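You operate a simulated robot arm through the tools that you are given. There is no shell and no other tool.

Carry out the task below with a simulated two-armed robot. There is one attempt and no reset: what you move stays moved.

## Task
Take the cream tea towel from the middle board of the corner shelf and lay it out flat on the top of washer one.
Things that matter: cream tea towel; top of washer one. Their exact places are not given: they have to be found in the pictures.

The check looks at the end state, three seconds after you hand in, the way a careful person would. Anything else that was tipped, shoved, dropped, spilled or broken makes it a failure. Flat cloth is picked up by pressing the open fingertips on it (5 to 10 N) and closing them slowly along it; thin cloth reads only 2 to 8 mm in the jaws.

## Robot
Two 6-joint arms with two-finger grippers on one trunk, on a base that moves. Base frame: it is fixed to the floor where the robot stands at the start and does not move with it; the origin is under the middle of the robot, x ahead of it, y to its left, z up. Lengths are in cm, angles in degrees, forces in N, time in s.
The left shoulder is at the start at [3, 17.8, 86.3], the right one opposite. With the tool pointing down near the work surface each hand reaches from about 28 to 84 cm from the robot's upright axis, wherever it stands, measured 20 degrees to its own side. Places, roughly: cream tea towel [325, -125, 75]; top of washer one [270, 40, 80]. Payload 2.54 kg a hand.
Tool frame (each hand has its own): the origin (TCP) lies between the finger pads and is the grasp point; the fingertips stand 3 cm ahead of it; z points along the fingers, y is the line along which they close. The gripper opens to 11.6 cm; its body begins 9.5 cm behind the TCP.
Orientation is told as [roll, pitch, yaw] about the base's x, y, z axes, in that order, counted from this pose: with the fingers straight down and closing along the base's y, the tool's x points along the base's -x, its y along +y and its z along -z.

## Interface
- The arms move only by the tool jog_arm. It takes "left_deltas", "right_deltas" or both (then of equal length, played together; a hand with none holds still); each is a list of rows, each an object of numbers (a shift or turn left out is 0, a gripper value left out holds the last): "tx", "ty", "tz": the shift along the base's x, y, z in units of 150 mm (1.0 is 150 mm); "rx", "ry", "rz": the turn, a rotation vector about the base's x, y, z in units of 180 degrees (1.0 is 180 degrees); "gripper": the finger opening in cm, from 0 to 11.6. In form: [{"tx": .., "ty": .., "tz": .., "rx": .., "ry": .., "rz": .., "gripper": ..}, ...]. A call has 1 to 20 rows; each row is the pose to reach, as a shift and turn from the pose commanded when the call began. A call with a number of a shift or a turn outside -1 to 1 is refused whole. Rows are played at 5 a second. More than 5 cm and 8.6 degrees between two rows, or a gripper value outside its range, and nothing of the call is played. A pose out of reach is approached as far as the arm can. The call stops where the force on the tool passes 40 N (or 10 N more than at its start, if that is more) or the arm is blocked; 0.2 s more then pass. Each finger travels about 15.3 cm/s and halts on what it meets, pressing with about 28 N; the grip force reading is that of the motor and also rises with nothing between the fingers. The clock runs only during rows and for 0.2 s after the last one: add rows that repeat a pose to give the fingers time. It gives the time, the measured TCP pose, the force on the tool (base axes), the opening and the grip force at its end, in the units of the frame above (readings bear some noise), with the torque about the TCP (base axes, N m) and any sound that the robot's microphone picked up, and new pictures: "pictures" is both (left out), scene, wrist or none (wrist: the cameras of the hands that moved).
- Cameras (640 x 400 px; columns grow to the right, rows downward): "scene" is now at [5.33, -0.28, 159.86]; the picture's right is [-0.01, -1.00, 0.00], its down [-0.66, 0.01, -0.75] and it looks along [0.75, -0.01, -0.66] (base axes); focal length 264 px, centre (320, 200). "left" rides on the left gripper at [6.9, 1.5, -12.2] in its tool frame; the picture's right is [-0.21, 0.98, 0.00], its down [-0.83, -0.18, -0.53] and it looks along [-0.52, -0.11, 0.85] (tool axes); focal length 251 px, centre (320, 200). "right" rides on the right gripper at [6.9, -1.5, -12.2] in its tool frame; the picture's right is [0.21, 0.98, 0.00], its down [-0.83, 0.18, -0.53] and it looks along [-0.52, 0.11, 0.85] (tool axes); focal length 251 px, centre (320, 200).
- slide_trunk(by): moves the trunk up (or, below 0, down) by that many cm; the arms and the scene camera ride with it, the base frame stays. It gives what a move gives, with no picture.
- base_move(legs): drives the robot by 1 to 6 legs, each [ahead, left, turn to the left] in cm, cm and degrees, along the robot's own axes; the way and the turn of a leg run together, so that a leg with both is an arc; at most 150 cm and 180 degrees a leg. The arms and the cameras ride along, it lands a little off, and it stops where it bumps. It gives what a move gives, and a new picture of the scene camera.
- aim_head(pan, tilt): turns the head with the scene camera to pan (to the left, within 143 degrees either way) and tilt (down, from -29 to 69), counted from straight ahead of the robot. It gives what a move gives, and a new picture of the scene camera.
- locate(camera, pixels): for up to 12 pixels [column, row] of the newest picture of that camera ("zoom" is the newest enlarged one), the place [x, y, z] in the base frame of the surface seen there, good to about 0.3 cm. No time passes.
- zoom(camera, box): a new picture of the part [left, top, right, bottom] of that camera's present view, enlarged. No time passes.
- hand_in(): hands the job in; it is judged then, once.

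Leave the grippers open and the arms clear of the work at the hand-in unless told otherwise.

The tools are called after "Emit:" as name(argument=value, ...) on one line, values as JSON. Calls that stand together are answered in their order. jog_arm: Moves the arms, as the interface text tells. Its arguments: {"type":"object","properties":{"left_deltas":{"type":"array","items":{"type":"object","properties":{"tx":{"type":"number"},"ty":{"type":"number"},"tz":{"type":"number"},"rx":{"type":"number"},"ry":{"type":"number"},"rz":{"type":"number"},"gripper":{"type":"number"}}}},"right_deltas":{"type":"array","items":{"type":"object","properties":{"tx":{"type":"number"},"ty":{"type":"number"},"tz":{"type":"number"},"rx":{"type":"number"},"ry":{"type":"number"},"rz":{"type":"number"},"gripper":{"type":"number"}}}},"pictures":{"type":"string","enum":["both","scene","wrist","none"]}},"required":[]} The other tools are called the same way: slide_trunk (by) moves the trunk up or down; base_move (legs) drives the base; aim_head (pan, tilt) turns the head that bears the scene camera; locate (camera, pixels) gives the place of the surface under pixels of a picture; zoom (camera, box) takes an enlarged picture of a part of a camera's view; hand_in () hands the job in.

At the start:

```text
time_s: 0.0
left_eef_pos: [46.96, 21.38, 96.44]
left_ee_rot: [0.0, 0.0, 0.0]
left_force: [-0.2, -0.2, 0.9]
left_torque: [0.0, 0.04, 0.0]
left_opening: 11.61
left_grip_force: 0.1
right_eef_pos: [46.45, -24.26, 95.25]
right_ee_rot: [0.1, 0.0, 0.0]
right_force: [-0.4, -0.2, -0.8]
right_torque: [-0.01, -0.01, 0.0]
right_opening: 11.61
right_grip_force: 0.0
trunk travel left (down, up): [-7.5, 46.5]
robot x, y, heading: [0.09, 0.32, -0.1]
head pan, tilt (commanded): [-0.8, 41.4]
```

scene: 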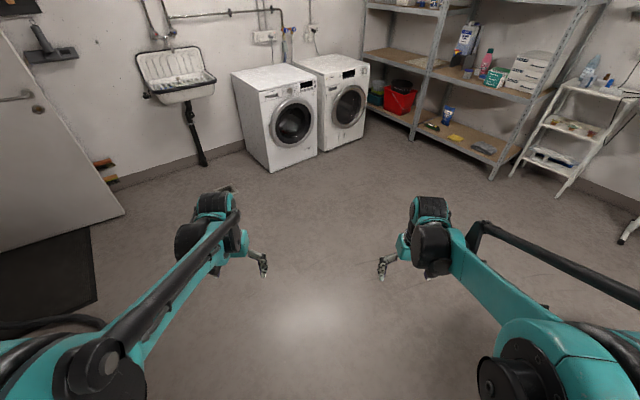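
right: 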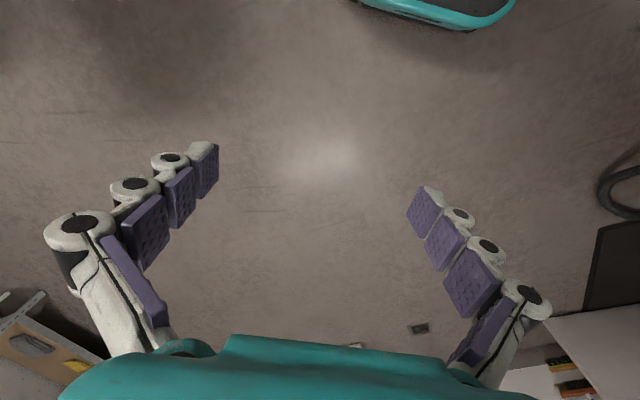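
left: 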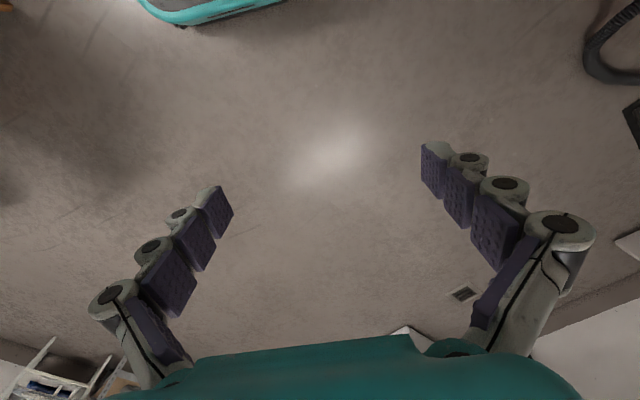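

The scene picture shows two washers (around columns 230-370), a steel shelf unit in the corner (360-600) and a step ladder at right. I'll zoom in on the shelf and the washers to find the towel.

Emit:
zoom(camera="scene", box=[350, 0, 640, 200])

Emit:
zoom(camera="scene", box=[210, 0, 400, 180])

```text
2.00 times, centred on (495, 100) of scene
```

zoom: 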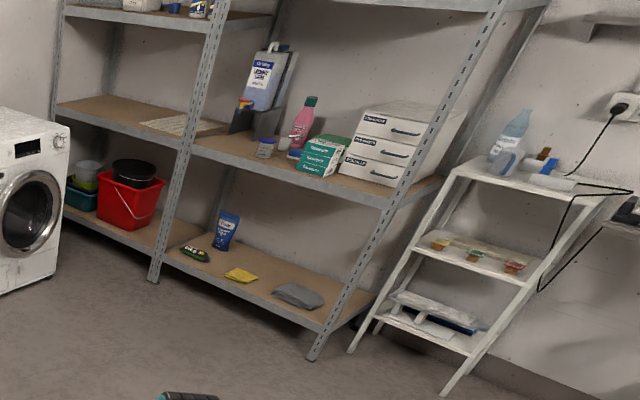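

```text
2.22 times, centred on (305, 90) of scene
```

zoom: 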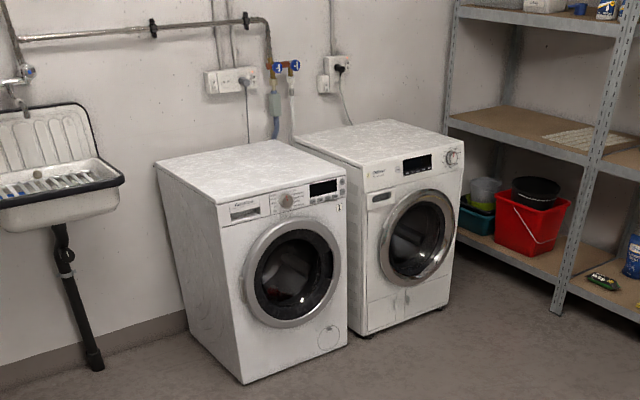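

The towel looks like the flat checked cloth on the middle board beside the post, at scene pixel about (428, 62). I'll locate it, the board and both washer tops.

Emit:
locate(camera="scene", pixels=[[425, 62], [432, 65], [419, 62], [395, 55], [270, 77], [325, 63], [240, 75], [262, 89], [312, 80], [290, 66], [300, 63], [370, 65]])

Emit:
zoom(camera="scene", box=[390, 35, 470, 85])

```text
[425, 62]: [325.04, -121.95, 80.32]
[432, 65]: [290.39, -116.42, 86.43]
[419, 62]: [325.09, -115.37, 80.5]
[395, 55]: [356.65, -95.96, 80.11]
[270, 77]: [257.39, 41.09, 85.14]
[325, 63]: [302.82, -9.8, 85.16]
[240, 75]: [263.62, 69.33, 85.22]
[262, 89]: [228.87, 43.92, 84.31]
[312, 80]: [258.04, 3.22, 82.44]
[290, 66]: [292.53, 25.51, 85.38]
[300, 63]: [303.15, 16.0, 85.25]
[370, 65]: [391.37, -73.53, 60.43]
```

```text
8.00 times, centred on (430, 60) of scene
```

zoom: 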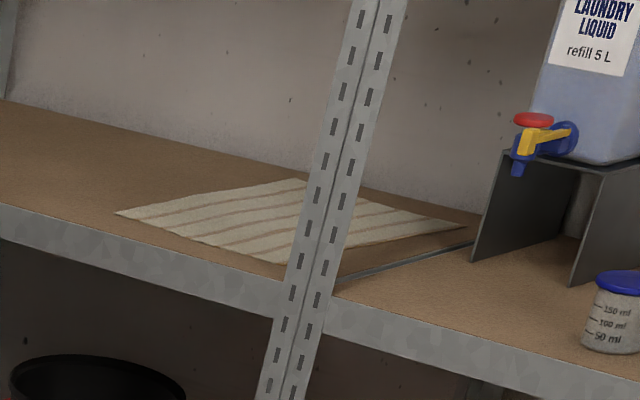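

The towel lies flat (striped cream) behind the middle front post. I'll locate its corners, the board front edge and the post from this enlarged picture.

Emit:
locate(camera="zoom", pixels=[[118, 213], [297, 180], [285, 261], [465, 229], [300, 200], [360, 230], [30, 205], [250, 268], [360, 300], [330, 150], [395, 20], [360, 290]])

Emit:
zoom(camera="scene", box=[350, 0, 450, 60])

```text
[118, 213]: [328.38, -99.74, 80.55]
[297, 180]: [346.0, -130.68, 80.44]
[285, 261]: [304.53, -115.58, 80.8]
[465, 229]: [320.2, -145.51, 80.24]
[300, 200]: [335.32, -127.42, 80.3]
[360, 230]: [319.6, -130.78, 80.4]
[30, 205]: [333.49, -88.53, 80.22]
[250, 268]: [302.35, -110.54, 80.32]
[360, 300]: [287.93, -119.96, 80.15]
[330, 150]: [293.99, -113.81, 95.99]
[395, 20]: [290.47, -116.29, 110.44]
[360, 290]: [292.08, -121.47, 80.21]
```

```text
6.40 times, centred on (400, 30) of scene
```

zoom: 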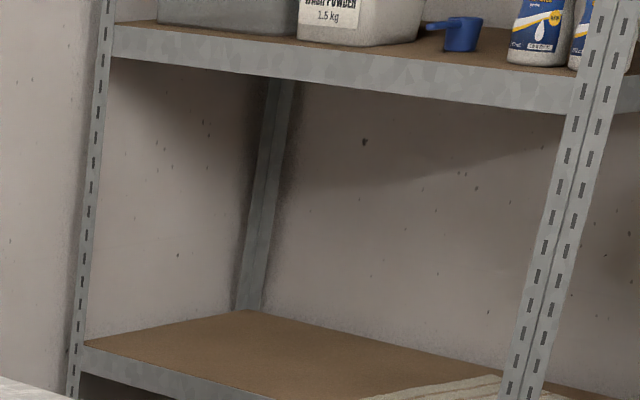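

The towel corners are roughly A[328,-100], B[346,-131], C[304.5,-115.6], D[320,-145.5] at z≈80.4, so about 35×28 cm with a front edge A–C. Next I'll measure the shelf bay (posts, upper board) and then the washer corners.

Emit:
locate(camera="zoom", pixels=[[85, 300], [80, 345], [95, 345], [240, 385], [250, 312], [120, 22], [120, 55], [560, 80], [560, 110], [265, 150], [300, 330], [540, 330]])

Emit:
zoom(camera="scene", box=[220, 40, 380, 140])

```text
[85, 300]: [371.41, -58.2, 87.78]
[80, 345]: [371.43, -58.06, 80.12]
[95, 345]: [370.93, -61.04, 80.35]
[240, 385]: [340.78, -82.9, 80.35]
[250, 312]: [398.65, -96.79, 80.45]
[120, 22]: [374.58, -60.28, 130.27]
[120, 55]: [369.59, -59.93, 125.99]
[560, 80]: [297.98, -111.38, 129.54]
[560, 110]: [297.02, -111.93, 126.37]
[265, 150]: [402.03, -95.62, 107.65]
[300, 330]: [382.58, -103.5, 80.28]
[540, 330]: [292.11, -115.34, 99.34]
```

```text
4.00 times, centred on (300, 90) of scene
```

zoom: 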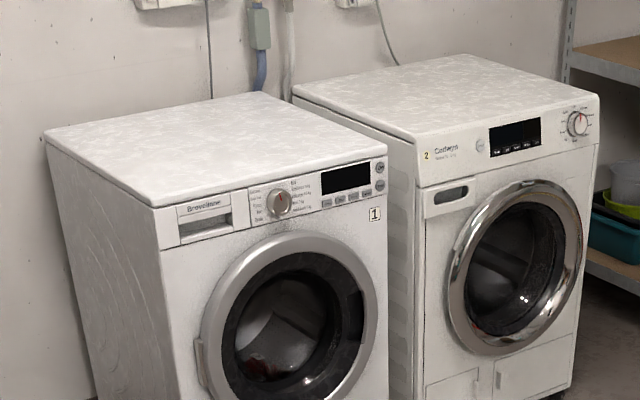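

The left washer bears a "1" label and the right one a "2", so the left washer is the target. I'll locate its top corners.

Emit:
locate(camera="zoom", pixels=[[50, 135], [257, 97], [380, 152], [158, 202], [210, 145], [270, 150], [300, 92], [450, 58], [590, 96], [420, 135], [300, 140], [388, 165]])

```text
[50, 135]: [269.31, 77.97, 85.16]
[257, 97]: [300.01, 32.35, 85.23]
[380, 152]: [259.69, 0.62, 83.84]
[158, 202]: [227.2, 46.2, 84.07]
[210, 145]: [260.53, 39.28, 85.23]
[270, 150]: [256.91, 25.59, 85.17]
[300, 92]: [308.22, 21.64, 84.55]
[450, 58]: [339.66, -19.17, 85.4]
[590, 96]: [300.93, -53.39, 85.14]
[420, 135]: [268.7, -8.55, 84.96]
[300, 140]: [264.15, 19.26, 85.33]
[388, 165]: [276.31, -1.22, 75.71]
```

Washer one's top is about 57×53 cm at z≈85.2, centre ≈[264,39]. Before driving I'll check the ladder feet and other floor obstacles in the scene picture.

Emit:
locate(camera="scene", pixels=[[512, 175], [560, 195], [492, 178], [410, 138], [625, 240], [470, 200], [350, 180], [520, 230], [271, 170], [590, 90], [368, 135], [600, 200]])

```text
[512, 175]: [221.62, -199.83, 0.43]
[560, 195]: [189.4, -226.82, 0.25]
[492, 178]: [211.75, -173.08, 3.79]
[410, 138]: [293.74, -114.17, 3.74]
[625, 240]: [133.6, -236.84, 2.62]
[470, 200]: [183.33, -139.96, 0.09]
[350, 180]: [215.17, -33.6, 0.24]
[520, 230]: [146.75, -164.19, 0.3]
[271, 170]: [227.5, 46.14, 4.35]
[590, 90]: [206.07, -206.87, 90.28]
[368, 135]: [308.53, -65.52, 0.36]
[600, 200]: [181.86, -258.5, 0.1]
```

The way is clear. I'll turn to face the shelf front (heading about −54°) and drive sideways and ahead to a standoff in front of the towel bay.

Emit:
base_move(legs=[[0, 0, -54.1], [85, 80, 0], [75, 85, 0]])

```text
time_s: 13.8
left_eef_pos: [273.07, -59.88, 96.4]
left_ee_rot: [0.0, 0.0, -54.9]
left_force: [-0.8, 0.3, 0.3]
left_torque: [0.0, 0.03, 0.05]
left_opening: 11.61
left_grip_force: 0.0
right_eef_pos: [235.32, -85.75, 95.2]
right_ee_rot: [0.0, 0.0, -54.9]
right_force: [-0.5, 0.6, 0.5]
right_torque: [0.01, -0.01, -0.03]
right_opening: 11.6
right_grip_force: 0.1
trunk travel left (down, up): [-7.5, 46.5]
robot x, y, heading: [228.46, -33.93, -54.8]
head pan, tilt (commanded): [-0.8, 41.4]
```

scene: 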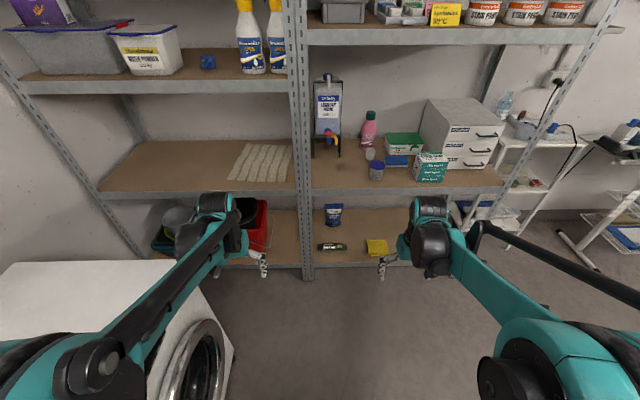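

Now the robot faces the shelf and the towel is at pixels (228-292, 142-182), just left of the middle post. I'll zoom there and locate its corners and the post edges.

Emit:
zoom(camera="scene", box=[200, 120, 328, 200])

Emit:
zoom(camera="scene", box=[0, 200, 300, 400])

```text
5.00 times, centred on (264, 160) of scene
```

zoom: 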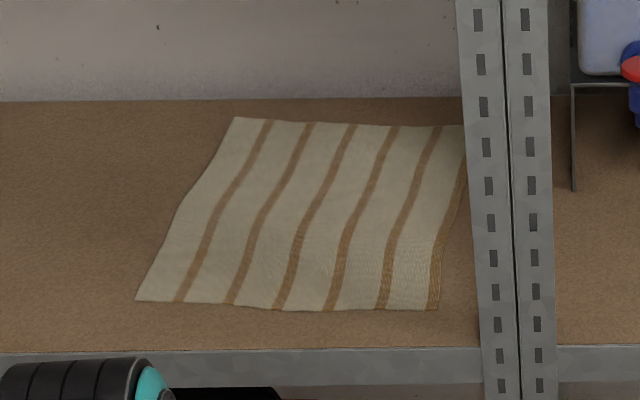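

```text
2.00 times, centred on (150, 300) of scene
```

zoom: 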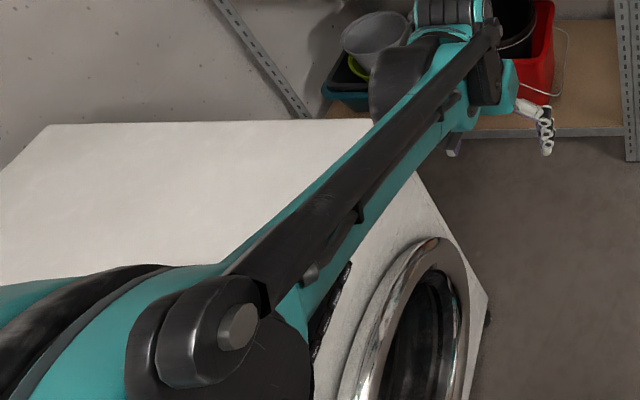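

I'll re-take the towel zoom and locate its corners.

Emit:
zoom(camera="scene", box=[200, 120, 328, 200])

Emit:
locate(camera="zoom", pixels=[[140, 298], [236, 120], [435, 307], [460, 127], [290, 305], [178, 212], [450, 230], [480, 330], [458, 40], [300, 350], [510, 100], [560, 300]])

Emit:
locate(camera="scene", pixels=[[60, 330], [230, 345], [200, 285], [190, 265], [180, 240], [205, 250], [150, 280], [225, 300], [40, 350], [265, 270], [215, 205], [160, 86]])

```text
5.00 times, centred on (264, 160) of scene
```

zoom: 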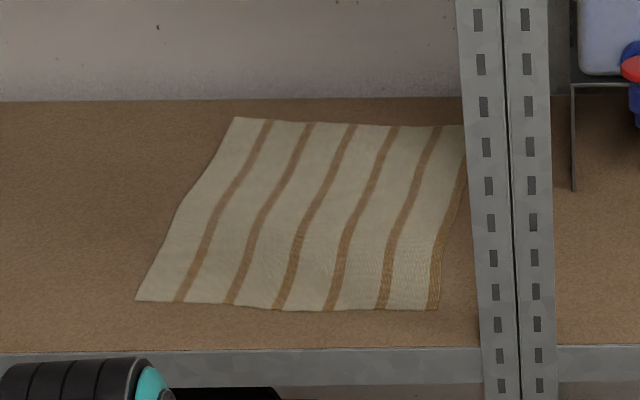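

```text
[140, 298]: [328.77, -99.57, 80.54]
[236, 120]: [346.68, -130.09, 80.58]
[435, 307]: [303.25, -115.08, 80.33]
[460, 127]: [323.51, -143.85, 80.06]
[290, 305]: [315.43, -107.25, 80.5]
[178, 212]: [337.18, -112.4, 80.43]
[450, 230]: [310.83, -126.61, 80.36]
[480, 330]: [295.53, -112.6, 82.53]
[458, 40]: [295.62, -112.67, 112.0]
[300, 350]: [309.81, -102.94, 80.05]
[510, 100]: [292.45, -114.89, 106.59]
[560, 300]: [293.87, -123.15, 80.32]
```

```text
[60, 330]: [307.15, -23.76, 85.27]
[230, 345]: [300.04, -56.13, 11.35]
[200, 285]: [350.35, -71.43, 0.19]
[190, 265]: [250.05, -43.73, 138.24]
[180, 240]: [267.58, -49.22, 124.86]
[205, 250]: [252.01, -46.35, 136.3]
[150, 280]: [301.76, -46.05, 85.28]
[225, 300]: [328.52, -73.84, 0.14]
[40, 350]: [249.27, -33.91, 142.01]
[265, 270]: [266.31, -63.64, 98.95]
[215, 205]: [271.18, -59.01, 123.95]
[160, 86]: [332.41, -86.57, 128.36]
```

The towel spans the front edge from A[328.8,-99.6] to C[303.3,-115.1], about 7–8 cm behind the board lip, with the post edge at [295.5,-112.6]. Before moving closer alongside washer two, I'll look down to see how wide the base is.

Emit:
aim_head(pan=40, tilt=69)

```text
time_s: 14.8
left_eef_pos: [272.96, -59.94, 96.34]
left_ee_rot: [0.0, 0.0, -54.8]
left_force: [-0.3, 0.5, -0.9]
left_torque: [-0.02, 0.03, 0.01]
left_opening: 11.58
left_grip_force: 0.0
right_eef_pos: [235.25, -85.78, 95.22]
right_ee_rot: [0.0, 0.1, -54.9]
right_force: [-0.4, -0.1, 0.6]
right_torque: [0.0, -0.02, -0.01]
right_opening: 11.62
right_grip_force: 0.0
trunk travel left (down, up): [-7.5, 46.5]
robot x, y, heading: [228.31, -33.93, -54.7]
head pan, tilt (commanded): [40.0, 68.8]
```

scene: 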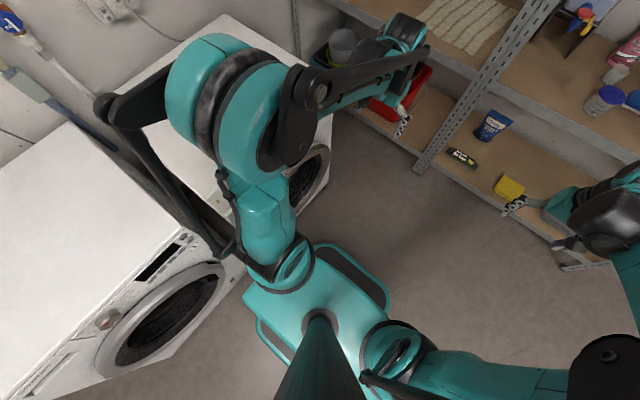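

I see a teal platform under the arms (250-390, 240-370). I'll locate its edges to learn the robot's footprint and how far it is from the washers.

Emit:
locate(camera="scene", pixels=[[255, 295], [262, 325], [325, 248], [375, 285], [388, 305], [285, 365], [330, 290], [240, 265], [205, 100], [110, 105], [215, 245], [270, 250]])

Emit:
zoom(camera="scene", box=[160, 200, 440, 400])

```text
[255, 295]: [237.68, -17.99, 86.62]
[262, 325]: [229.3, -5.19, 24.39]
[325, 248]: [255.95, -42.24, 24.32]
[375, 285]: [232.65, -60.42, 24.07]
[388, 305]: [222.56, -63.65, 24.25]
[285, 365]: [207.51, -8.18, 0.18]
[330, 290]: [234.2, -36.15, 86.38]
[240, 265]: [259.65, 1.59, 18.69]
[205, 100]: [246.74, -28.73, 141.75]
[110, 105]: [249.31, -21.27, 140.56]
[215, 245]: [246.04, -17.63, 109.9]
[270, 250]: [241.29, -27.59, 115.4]
```

```text
2.00 times, centred on (300, 300) of scene
```

zoom: 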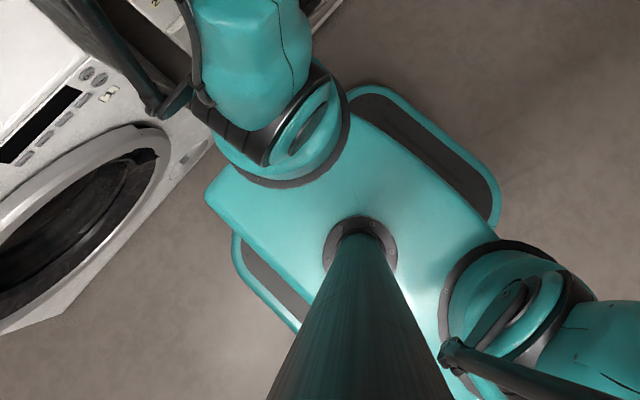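

The base is about ±24 cm long and ±22 cm wide, so the robot can stand at u≈180 (33 cm in front of the washer plane). I'll move ahead 30 and left 14.5, then look at the towel again.

Emit:
base_move(legs=[[0, 14.5, 0], [30, 0, 0.3]])

Emit:
aim_head(pan=0, tilt=48)

```text
time_s: 17.9
left_eef_pos: [302.26, -76.12, 96.46]
left_ee_rot: [0.0, 0.0, -54.8]
left_force: [0.0, -0.5, 0.3]
left_torque: [0.05, 0.04, 0.0]
left_opening: 11.6
left_grip_force: 0.1
right_eef_pos: [264.75, -101.87, 95.13]
right_ee_rot: [0.1, 0.1, -54.8]
right_force: [0.4, -0.9, -0.8]
right_torque: [0.05, 0.06, 0.03]
right_opening: 11.62
right_grip_force: 0.1
trunk travel left (down, up): [-7.5, 46.5]
robot x, y, heading: [257.72, -50.02, -54.7]
head pan, tilt (commanded): [40.0, 68.8]
```

scene: 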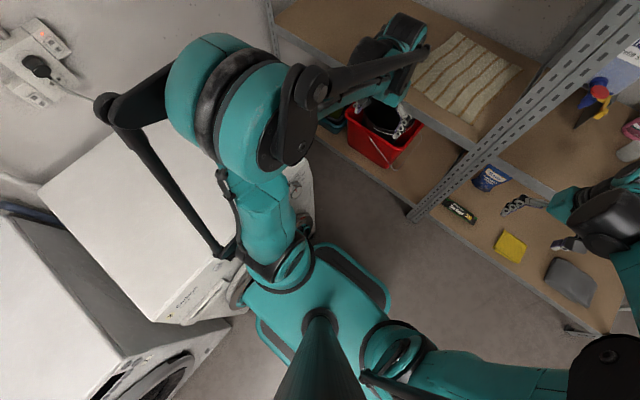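

```text
time_s: 18.9
left_eef_pos: [302.33, -76.07, 96.47]
left_ee_rot: [-0.1, 0.0, -54.8]
left_force: [0.2, 0.2, 0.4]
left_torque: [-0.03, 0.0, -0.01]
left_opening: 11.57
left_grip_force: 0.0
right_eef_pos: [264.6, -101.87, 95.06]
right_ee_rot: [0.0, 0.0, -54.9]
right_force: [0.8, 0.1, -0.5]
right_torque: [0.01, -0.01, 0.0]
right_opening: 11.61
right_grip_force: 0.1
trunk travel left (down, up): [-7.5, 46.5]
robot x, y, heading: [257.96, -49.88, -54.8]
head pan, tilt (commanded): [0.0, 48.0]
```

scene: 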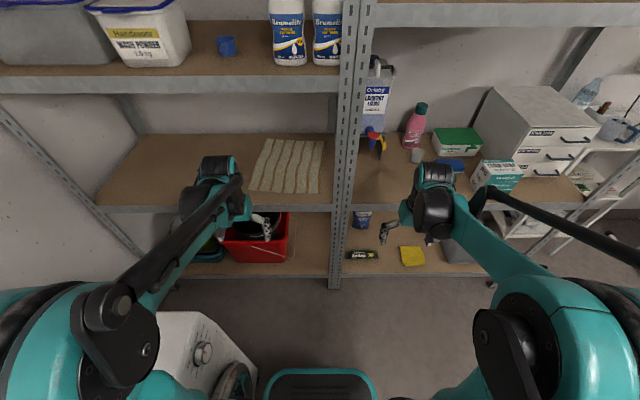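

I'll zoom on the hands to judge the gripper body's width relative to the post.

Emit:
zoom(camera="scene", box=[360, 150, 500, 260])

Emit:
zoom(camera="scene", box=[170, 120, 360, 260])

```text
3.64 times, centred on (430, 205) of scene
```

zoom: 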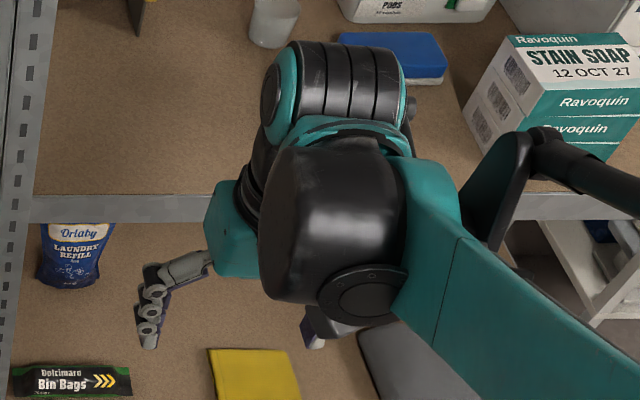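

```text
2.86 times, centred on (265, 190) of scene
```

zoom: 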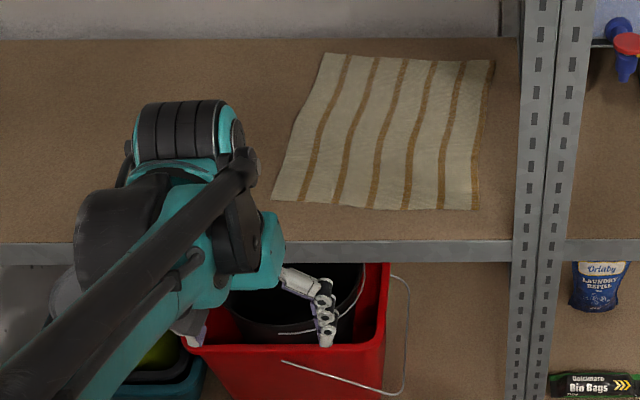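

I'll measure the left hand's body and wrist extents from this zoom.

Emit:
locate(camera="zoom", pixels=[[275, 245], [283, 262], [325, 300], [325, 340], [80, 225], [180, 110], [237, 130], [255, 165], [140, 155], [190, 330], [235, 240], [100, 200]])

```text
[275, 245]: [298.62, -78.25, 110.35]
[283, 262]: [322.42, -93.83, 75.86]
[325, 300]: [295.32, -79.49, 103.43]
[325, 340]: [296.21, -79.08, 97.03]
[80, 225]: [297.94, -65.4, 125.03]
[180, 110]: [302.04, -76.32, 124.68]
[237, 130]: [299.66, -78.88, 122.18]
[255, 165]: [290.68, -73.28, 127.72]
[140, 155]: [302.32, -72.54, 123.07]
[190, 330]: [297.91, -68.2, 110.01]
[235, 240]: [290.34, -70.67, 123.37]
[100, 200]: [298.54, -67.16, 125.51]
```

The gripper body is about ±5 cm wide but the linkage rods reach ~8 cm to the right and could hit the middle post. So I'll tilt both hands forward by 40° to keep the wrists outside the shelf, narrow the fingers to 5 cm and bring the right hand left, all in front of the shelf.

Emit:
jog_arm(left_deltas=[{"tx": 0.054, "ty": -0.043, "rx": -0.0303, "ry": -0.0213, "gripper": 5}, {"tx": 0.108, "ty": -0.087, "rx": -0.0605, "ry": -0.0427, "gripper": 5}, {"tx": 0.162, "ty": -0.13, "rx": -0.0908, "ry": -0.064, "gripper": 5}, {"tx": 0.216, "ty": -0.173, "rx": -0.1211, "ry": -0.0853, "gripper": 5}, {"tx": 0.27, "ty": -0.217, "rx": -0.1513, "ry": -0.1067, "gripper": 5}, {"tx": 0.324, "ty": -0.26, "rx": -0.1816, "ry": -0.128, "gripper": 5}], right_deltas=[{"tx": 0.165, "ty": 0.038, "rx": -0.0303, "ry": -0.0213, "gripper": 5}, {"tx": 0.33, "ty": 0.076, "rx": -0.0605, "ry": -0.0427, "gripper": 5}, {"tx": 0.495, "ty": 0.114, "rx": -0.0908, "ry": -0.064, "gripper": 5}, {"tx": 0.66, "ty": 0.151, "rx": -0.1211, "ry": -0.0853, "gripper": 5}, {"tx": 0.825, "ty": 0.189, "rx": -0.1513, "ry": -0.1067, "gripper": 5}, {"tx": 0.99, "ty": 0.227, "rx": -0.1816, "ry": -0.128, "gripper": 5}], pictures="both")

```text
time_s: 20.3
left_eef_pos: [307.25, -80.0, 96.34]
left_ee_rot: [0.0, -40.0, -54.8]
left_force: [0.1, 0.5, 0.1]
left_torque: [0.03, 0.0, 0.0]
left_opening: 4.98
left_grip_force: 0.0
right_eef_pos: [279.64, -98.53, 95.33]
right_ee_rot: [0.0, -40.1, -54.8]
right_force: [0.2, 0.3, 0.0]
right_torque: [0.01, 0.02, -0.02]
right_opening: 4.99
right_grip_force: 0.1
trunk travel left (down, up): [-7.5, 46.5]
robot x, y, heading: [257.94, -50.08, -54.8]
head pan, tilt (commanded): [0.0, 48.0]
```

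scene: 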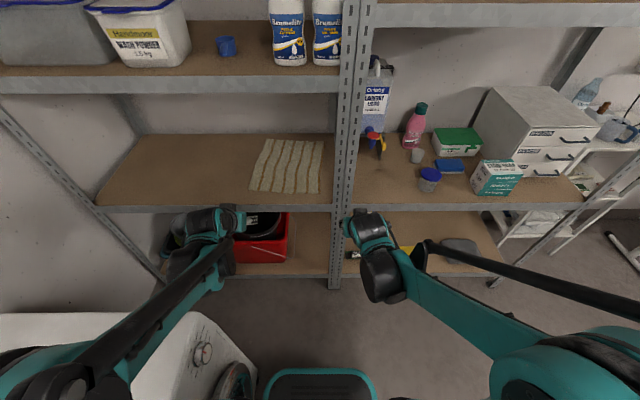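
right: 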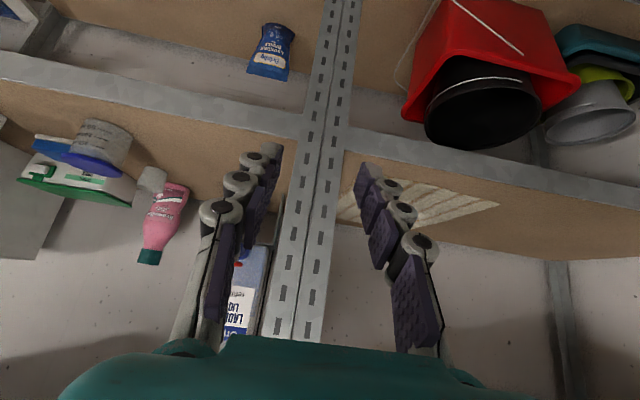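
left: 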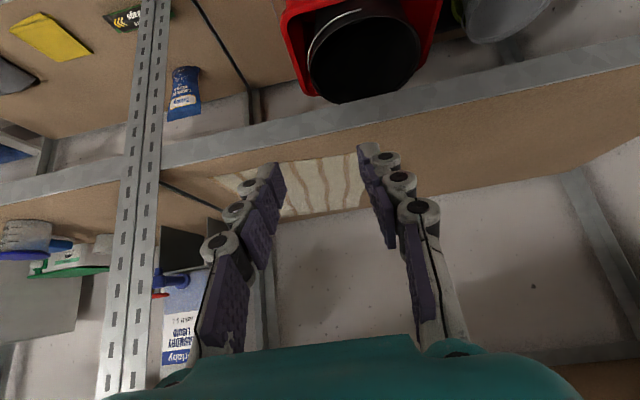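

Both hands are tilted −40° and about v≈−244 in front of the shelf. I'll shift the right hand left by 14 cm so it clears the post on the towel side.

Emit:
jog_arm(left_deltas=[{"tx": 0.03, "ty": 0.02}, {"tx": 0.07, "ty": 0.05}, {"tx": 0.1, "ty": 0.07}, {"tx": 0.1, "ty": 0.07, "tz": -0.1}], right_deltas=[{"tx": 0.25, "ty": 0.18}, {"tx": 0.5, "ty": 0.36}, {"tx": 0.76, "ty": 0.547}, {"tx": 0.76, "ty": 0.547, "tz": -0.04}], pictures="scene")

Emit:
base_move(legs=[[10, 0, 0]])

```text
time_s: 21.3
left_eef_pos: [308.77, -78.97, 94.98]
left_ee_rot: [0.1, -40.0, -54.8]
left_force: [0.3, 0.2, -0.8]
left_torque: [-0.02, 0.01, -0.01]
left_opening: 4.99
left_grip_force: 0.0
right_eef_pos: [291.02, -90.29, 94.51]
right_ee_rot: [0.0, -40.0, -54.9]
right_force: [-0.2, -0.7, 0.0]
right_torque: [0.0, 0.0, 0.01]
right_opening: 4.99
right_grip_force: 0.1
trunk travel left (down, up): [-7.5, 46.5]
robot x, y, heading: [257.93, -49.75, -54.6]
head pan, tilt (commanded): [0.0, 48.0]
```

scene: 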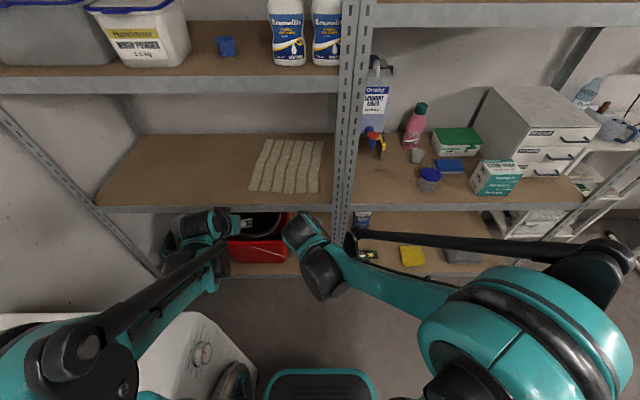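

```text
time_s: 22.5
left_eef_pos: [314.47, -87.25, 94.87]
left_ee_rot: [0.0, -39.9, -54.8]
left_force: [-0.8, -0.2, 0.3]
left_torque: [0.0, 0.01, 0.0]
left_opening: 5.0
left_grip_force: 0.1
right_eef_pos: [296.91, -98.61, 94.59]
right_ee_rot: [0.0, -39.9, -55.0]
right_force: [-0.7, 0.0, -0.5]
right_torque: [0.01, -0.02, -0.03]
right_opening: 4.98
right_grip_force: 0.0
trunk travel left (down, up): [-7.5, 46.5]
robot x, y, heading: [263.43, -58.3, -54.7]
head pan, tilt (commanded): [0.0, 48.0]
```

scene: 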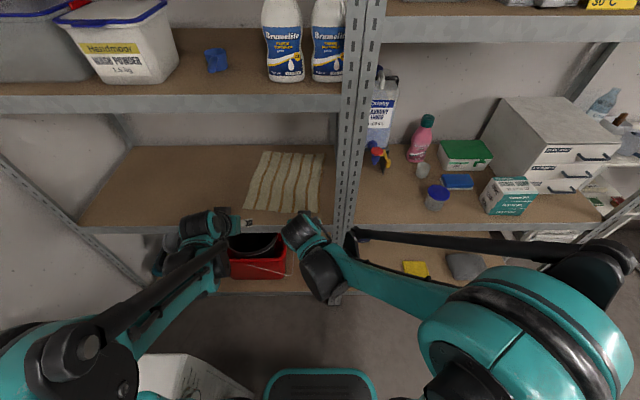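

Right TCP is at u≈183, v≈−254; both need about 18 cm more forward. I'll move both in level, lowering to z≈90, and look.

Emit:
jog_arm(left_deltas=[{"tx": 0.12, "ty": -0.16, "tz": -0.05}, {"tx": 0.24, "ty": -0.32, "tz": -0.1}, {"tx": 0.36, "ty": -0.48, "tz": -0.15}, {"tx": 0.48, "ty": -0.65, "tz": -0.2}, {"tx": 0.6, "ty": -0.81, "tz": -0.25}, {"tx": 0.72, "ty": -0.97, "tz": -0.3}], right_deltas=[{"tx": 0.112, "ty": -0.159, "tz": -0.05}, {"tx": 0.224, "ty": -0.318, "tz": -0.1}, {"tx": 0.337, "ty": -0.477, "tz": -0.15}, {"tx": 0.449, "ty": -0.635, "tz": -0.2}, {"tx": 0.561, "ty": -0.794, "tz": -0.25}, {"tx": 0.673, "ty": -0.953, "tz": -0.3}], pictures="both")

```text
time_s: 23.9
left_eef_pos: [325.37, -101.79, 90.35]
left_ee_rot: [0.0, -39.9, -54.8]
left_force: [-0.2, -0.1, -0.1]
left_torque: [0.01, 0.03, -0.01]
left_opening: 5.01
left_grip_force: 0.0
right_eef_pos: [306.98, -113.05, 89.88]
right_ee_rot: [0.0, -40.0, -54.8]
right_force: [1.0, -1.0, 0.1]
right_torque: [-0.02, 0.01, 0.02]
right_opening: 4.97
right_grip_force: 0.1
trunk travel left (down, up): [-7.5, 46.5]
robot x, y, heading: [263.58, -58.22, -54.8]
head pan, tilt (commanded): [0.0, 48.0]
```

scene: 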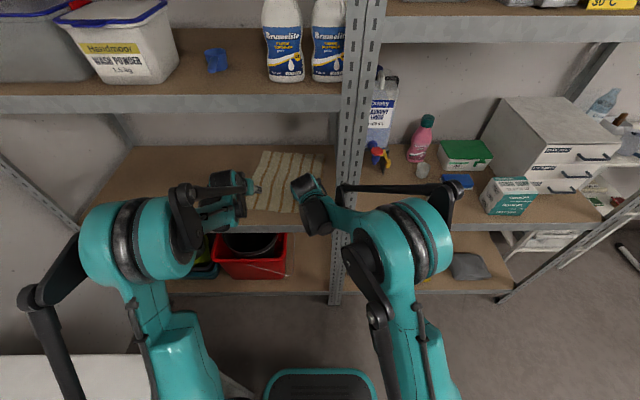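
right: 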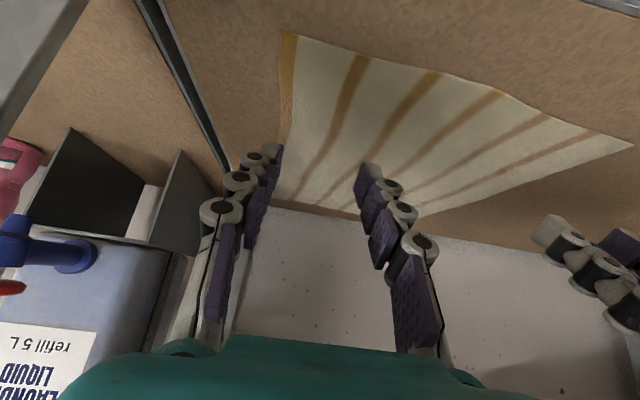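
left: 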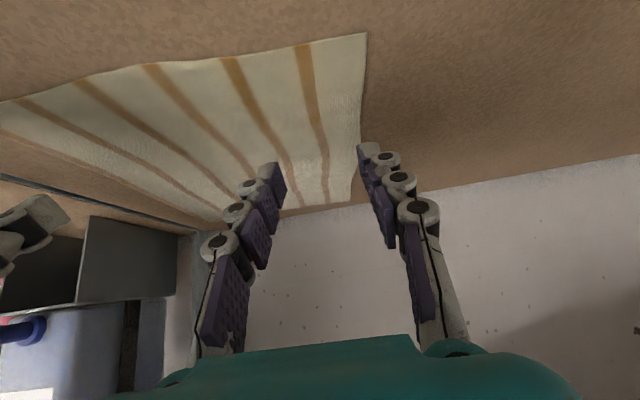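

Both hands hover over the front edge (upside-down wrist views: front edge on top, C corner at right-camera (285,32), A corner at left-camera (367,33)). I'll check corner coordinates from the wrist cameras.

Emit:
locate(camera="right", pixels=[[287, 36], [350, 52], [630, 146], [300, 120], [340, 100], [275, 148], [366, 168], [212, 150], [150, 30]])

Emit:
locate(camera="left", pixels=[[364, 36], [300, 45], [220, 57], [340, 100], [358, 150], [275, 166], [310, 130]])

```text
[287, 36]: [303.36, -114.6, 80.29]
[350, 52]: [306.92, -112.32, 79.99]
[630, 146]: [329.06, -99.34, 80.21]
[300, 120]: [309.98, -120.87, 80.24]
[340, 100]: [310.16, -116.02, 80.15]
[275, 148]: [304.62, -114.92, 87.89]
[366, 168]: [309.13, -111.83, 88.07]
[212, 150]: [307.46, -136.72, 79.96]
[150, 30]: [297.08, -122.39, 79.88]
```

```text
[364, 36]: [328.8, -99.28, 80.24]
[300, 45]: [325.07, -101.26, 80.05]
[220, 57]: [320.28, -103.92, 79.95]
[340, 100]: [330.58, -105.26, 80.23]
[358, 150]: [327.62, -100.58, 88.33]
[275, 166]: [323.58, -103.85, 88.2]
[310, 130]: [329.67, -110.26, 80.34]
```

The fingertips sit just inside the front edge (0.6–1.2 cm). I'll nudge both 0.5 cm inward, the right one also 1 cm along the edge, and lower to just above the cloth (fingertips ≈81 cm).

Emit:
jog_arm(left_deltas=[{"tx": 0.017, "ty": -0.029, "tz": -0.15}, {"tx": 0.017, "ty": -0.029, "tz": -0.3}, {"tx": 0.017, "ty": -0.029, "tz": -0.4}, {"tx": 0.017, "ty": -0.029, "tz": -0.45}], right_deltas=[{"tx": 0.073, "ty": 0.007, "tz": -0.13}, {"tx": 0.073, "ty": 0.007, "tz": -0.27}, {"tx": 0.073, "ty": 0.007, "tz": -0.37}, {"tx": 0.073, "ty": 0.007, "tz": -0.42}], pictures="wrist")

```text
time_s: 24.9
left_eef_pos: [325.44, -102.18, 83.7]
left_ee_rot: [0.0, -39.9, -54.9]
left_force: [0.1, -0.6, 0.0]
left_torque: [0.0, 0.0, 0.0]
left_opening: 4.99
left_grip_force: 0.2
right_eef_pos: [307.86, -112.82, 83.67]
right_ee_rot: [-0.1, -40.0, -54.8]
right_force: [0.8, 0.7, 0.4]
right_torque: [-0.01, 0.0, 0.02]
right_opening: 4.98
right_grip_force: 0.0
trunk travel left (down, up): [-7.5, 46.5]
robot x, y, heading: [263.43, -57.93, -54.8]
head pan, tilt (commanded): [0.0, 48.0]
```

right: 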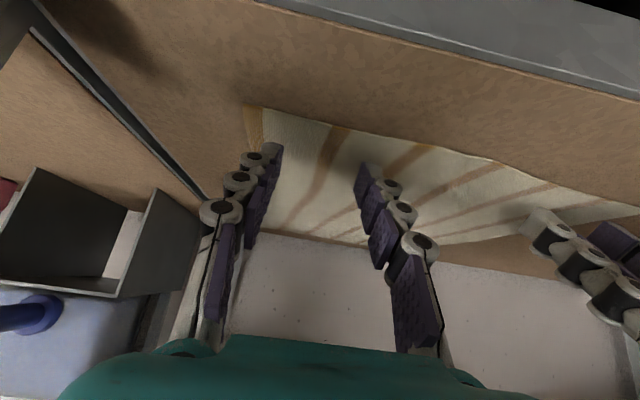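
left: 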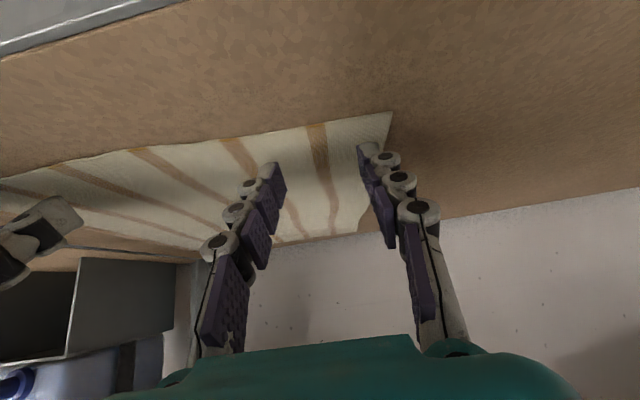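

Fingertips are ~1 cm above the cloth with the front edge just ahead of them in the picture. I'll lower 1.0 cm in small rows and read the force.

Emit:
jog_arm(left_deltas=[{"tz": -0.02}, {"tz": -0.04}, {"tz": -0.06}, {"tz": -0.067}], right_deltas=[{"tz": -0.02}, {"tz": -0.04}, {"tz": -0.06}, {"tz": -0.067}], pictures="none")

```text
time_s: 25.9
left_eef_pos: [325.34, -102.07, 83.0]
left_ee_rot: [0.0, -40.3, -54.9]
left_force: [1.6, -3.9, 17.7]
left_torque: [-0.39, -0.05, 0.0]
left_opening: 4.92
left_grip_force: 0.0
right_eef_pos: [307.85, -112.65, 83.01]
right_ee_rot: [0.1, -40.2, -54.8]
right_force: [1.5, -2.2, 12.4]
right_torque: [-0.09, -0.25, 0.02]
right_opening: 5.07
right_grip_force: 0.2
trunk travel left (down, up): [-7.5, 46.5]
robot x, y, heading: [263.86, -57.82, -54.7]
head pan, tilt (commanded): [0.0, 48.0]
```

Contact made: left 17.7 N, right 12.4 N — too much. I'll back off slightly to get to about 7 N each.

Emit:
jog_arm(left_deltas=[{"tz": 0.016}, {"tz": 0.016}], right_deltas=[{"tz": 0.009}, {"tz": 0.009}], pictures="wrist")

```text
time_s: 26.5
left_eef_pos: [325.43, -101.95, 83.04]
left_ee_rot: [0.1, -40.1, -54.9]
left_force: [-1.0, -0.4, 1.6]
left_torque: [-0.04, 0.02, 0.01]
left_opening: 5.02
left_grip_force: 0.3
right_eef_pos: [307.8, -112.68, 83.04]
right_ee_rot: [0.0, -40.1, -55.0]
right_force: [1.2, -1.8, 13.8]
right_torque: [-0.23, -0.16, 0.01]
right_opening: 4.8
right_grip_force: 0.1
trunk travel left (down, up): [-7.5, 46.5]
robot x, y, heading: [263.29, -57.74, -54.8]
head pan, tilt (commanded): [0.0, 48.0]
```

right: 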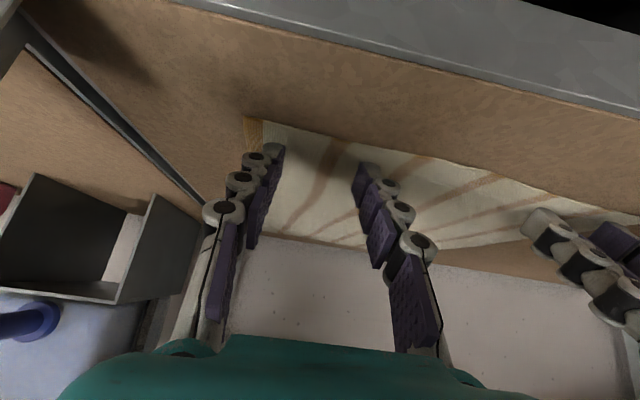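
left: 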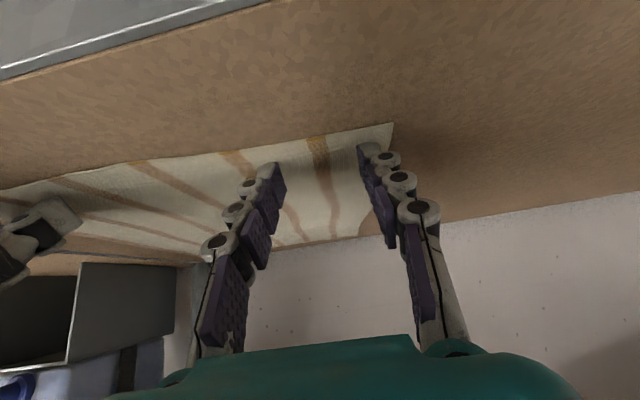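

Left reads 1.6 N, right 13.8 N. I'll fine-tune: left 0.8 mm down, right 1 mm up.

Emit:
jog_arm(left_deltas=[{"tz": -0.0055}, {"tz": -0.0055}], right_deltas=[{"tz": 0.006}, {"tz": 0.006}], pictures="none")

```text
time_s: 27.1
left_eef_pos: [325.38, -102.14, 82.98]
left_ee_rot: [0.0, -40.1, -54.9]
left_force: [0.0, -1.8, 9.9]
left_torque: [-0.16, -0.06, 0.0]
left_opening: 4.82
left_grip_force: 0.0
right_eef_pos: [307.78, -112.61, 83.08]
right_ee_rot: [-0.1, -40.0, -54.9]
right_force: [0.5, 0.5, 1.1]
right_torque: [-0.01, -0.04, -0.02]
right_opening: 5.01
right_grip_force: 0.2
trunk travel left (down, up): [-7.5, 46.5]
robot x, y, heading: [263.84, -57.92, -55.0]
head pan, tilt (commanded): [0.0, 48.0]
```

Left 9.9 N is good; right is 1.1 N, so I lower the right 0.6 mm.

Emit:
jog_arm(right_deltas=[{"tz": -0.0045}, {"tz": -0.0045}], pictures="none")

```text
time_s: 27.7
left_eef_pos: [325.3, -102.1, 83.08]
left_ee_rot: [0.0, -40.1, -55.0]
left_force: [0.7, -1.4, 10.9]
left_torque: [-0.17, -0.01, -0.05]
left_opening: 4.84
left_grip_force: 0.1
right_eef_pos: [307.81, -112.69, 83.11]
right_ee_rot: [0.0, -40.1, -55.0]
right_force: [-0.2, 1.0, 1.3]
right_torque: [0.0, -0.02, 0.04]
right_opening: 5.0
right_grip_force: 0.2
trunk travel left (down, up): [-7.5, 46.5]
robot x, y, heading: [263.47, -58.06, -54.8]
head pan, tilt (commanded): [0.0, 48.0]
```

Right still 1.3 N; lower it another 0.9 mm.

Emit:
jog_arm(right_deltas=[{"tz": -0.006}, {"tz": -0.006}], pictures="none")

```text
time_s: 28.3
left_eef_pos: [325.48, -101.98, 83.17]
left_ee_rot: [0.0, -40.1, -55.0]
left_force: [1.0, -0.9, 10.1]
left_torque: [-0.2, -0.04, -0.04]
left_opening: 4.78
left_grip_force: 0.0
right_eef_pos: [307.93, -112.64, 83.05]
right_ee_rot: [-0.1, -40.1, -54.9]
right_force: [1.6, -1.1, 8.9]
right_torque: [-0.13, -0.04, 0.03]
right_opening: 5.07
right_grip_force: 0.3
trunk travel left (down, up): [-7.5, 46.5]
robot x, y, heading: [263.66, -58.18, -54.7]
head pan, tilt (commanded): [0.0, 48.0]
```

Both now press at ~9–10 N. I'll close both slowly to 2.5 cm and check the cloth and forces.

Emit:
jog_arm(left_deltas=[{"gripper": 4.75}, {"gripper": 4.5}, {"gripper": 4.25}, {"gripper": 4.0}, {"gripper": 3.75}, {"gripper": 3.5}, {"gripper": 3.25}, {"gripper": 3.0}, {"gripper": 2.75}, {"gripper": 2.5}], right_deltas=[{"gripper": 4.75}, {"gripper": 4.5}, {"gripper": 4.25}, {"gripper": 4.0}, {"gripper": 3.75}, {"gripper": 3.5}, {"gripper": 3.25}, {"gripper": 3.0}, {"gripper": 2.75}, {"gripper": 2.5}], pictures="wrist")

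```text
time_s: 30.5
left_eef_pos: [325.31, -101.98, 83.03]
left_ee_rot: [0.0, -40.1, -54.8]
left_force: [-6.4, -4.0, 14.1]
left_torque: [-0.45, 0.33, -0.21]
left_opening: 2.46
left_grip_force: 7.3
right_eef_pos: [307.85, -112.43, 83.15]
right_ee_rot: [0.1, -40.1, -54.9]
right_force: [5.6, 3.9, 16.2]
right_torque: [0.04, -0.3, 0.1]
right_opening: 2.51
right_grip_force: 8.0
trunk travel left (down, up): [-7.5, 46.5]
robot x, y, heading: [263.69, -58.17, -54.7]
head pan, tilt (commanded): [0.0, 48.0]
```

right: 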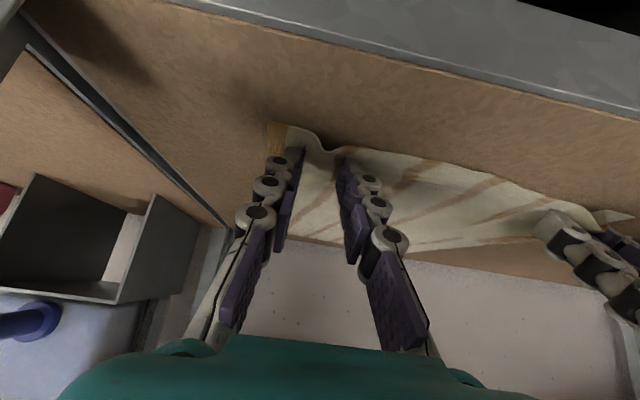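
left: 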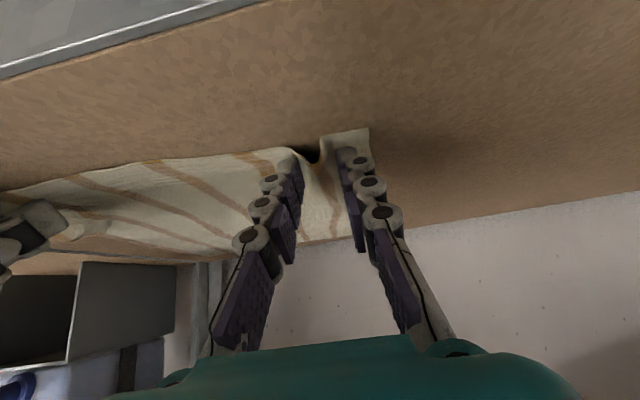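

Both hands are gathering a ruffle of cloth nicely. I'll keep closing slowly to the pinch, ending with a firm close.

Emit:
jog_arm(left_deltas=[{"gripper": 2.25}, {"gripper": 2.0}, {"gripper": 1.75}, {"gripper": 1.5}, {"gripper": 1.25}, {"gripper": 1.0}, {"gripper": 0.75}, {"gripper": 0.5}, {"gripper": 0.25}, {"gripper": 0.0}, {"gripper": 0.0}, {"gripper": 0.0}], right_deltas=[{"gripper": 2.25}, {"gripper": 2.0}, {"gripper": 1.75}, {"gripper": 1.5}, {"gripper": 1.25}, {"gripper": 1.0}, {"gripper": 0.75}, {"gripper": 0.5}, {"gripper": 0.25}, {"gripper": 0.0}, {"gripper": 0.0}, {"gripper": 0.0}], pictures="wrist")

```text
time_s: 33.1
left_eef_pos: [325.39, -102.11, 82.96]
left_ee_rot: [0.0, -40.1, -54.9]
left_force: [-10.9, -7.4, 4.2]
left_torque: [-0.14, 0.24, -0.12]
left_opening: 0.29
left_grip_force: 30.0
right_eef_pos: [307.96, -112.61, 83.01]
right_ee_rot: [0.1, -40.1, -54.9]
right_force: [12.1, 8.9, 11.2]
right_torque: [0.09, -0.33, 0.05]
right_opening: 0.17
right_grip_force: 29.4
trunk travel left (down, up): [-7.5, 46.5]
robot x, y, heading: [263.57, -58.3, -54.8]
head pan, tilt (commanded): [0.0, 48.0]
```

right: 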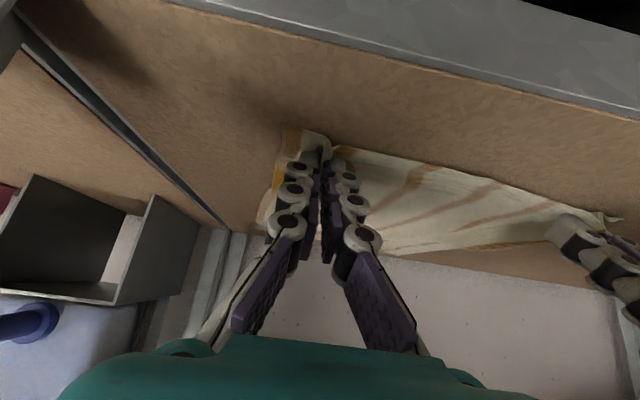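
left: 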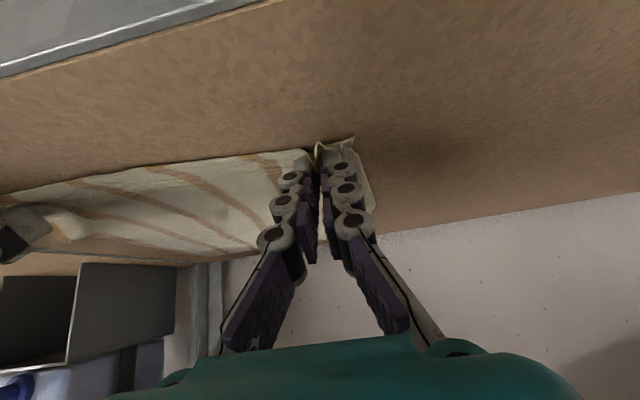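

Both jaws hold cloth (2.9 mm and 1.7 mm) and the cloth is taut between them (~14 N). I'll ease the hands 0.8 cm toward each other while lifting gently 4 cm, then look.

Emit:
jog_arm(left_deltas=[{"tx": -0.022, "ty": -0.015, "tz": 0.01, "gripper": 0}, {"tx": -0.044, "ty": -0.031, "tz": 0.05, "gripper": 0}, {"tx": -0.044, "ty": -0.031, "tz": 0.12, "gripper": 0}, {"tx": -0.044, "ty": -0.031, "tz": 0.19, "gripper": 0}, {"tx": -0.044, "ty": -0.031, "tz": 0.27, "gripper": 0}], right_deltas=[{"tx": 0.022, "ty": 0.015, "tz": 0.01, "gripper": 0}, {"tx": 0.044, "ty": 0.031, "tz": 0.05, "gripper": 0}, {"tx": 0.044, "ty": 0.031, "tz": 0.12, "gripper": 0}, {"tx": 0.044, "ty": 0.031, "tz": 0.19, "gripper": 0}, {"tx": 0.044, "ty": 0.031, "tz": 0.27, "gripper": 0}], pictures="both")

```text
time_s: 34.3
left_eef_pos: [324.75, -102.47, 87.13]
left_ee_rot: [0.0, -40.1, -54.8]
left_force: [0.8, 0.7, 2.1]
left_torque: [0.01, -0.04, 0.02]
left_opening: 0.42
left_grip_force: 24.9
right_eef_pos: [308.67, -112.27, 86.95]
right_ee_rot: [0.0, -39.9, -54.9]
right_force: [-3.7, 4.7, 5.8]
right_torque: [-0.03, 0.02, 0.0]
right_opening: 0.0
right_grip_force: 24.9
trunk travel left (down, up): [-7.5, 46.5]
robot x, y, heading: [263.35, -58.23, -55.0]
head pan, tilt (commanded): [0.0, 48.0]
```

scene: 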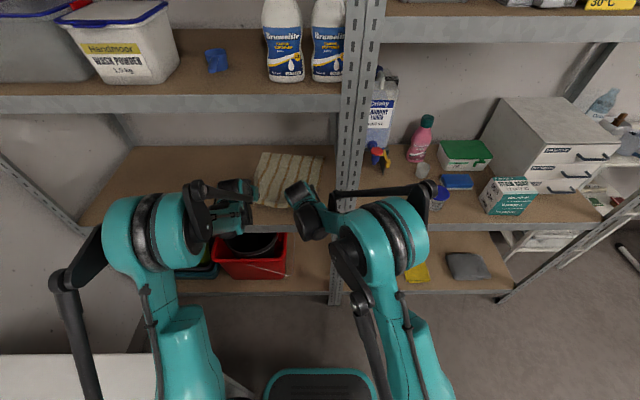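
right: 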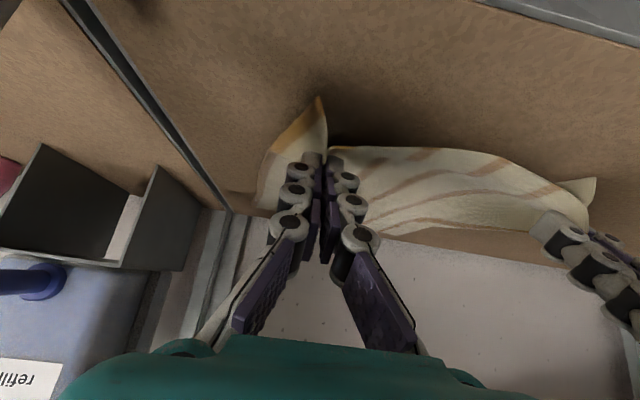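
left: 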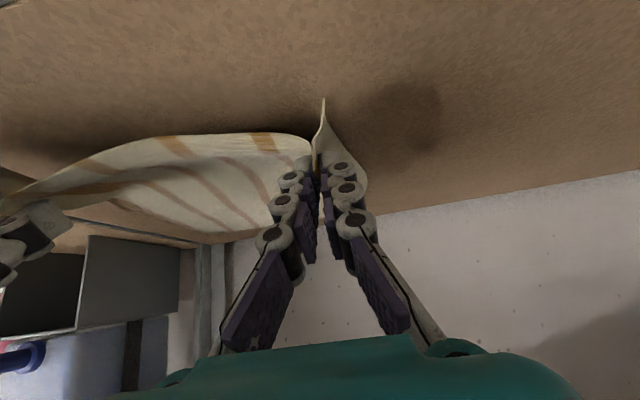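

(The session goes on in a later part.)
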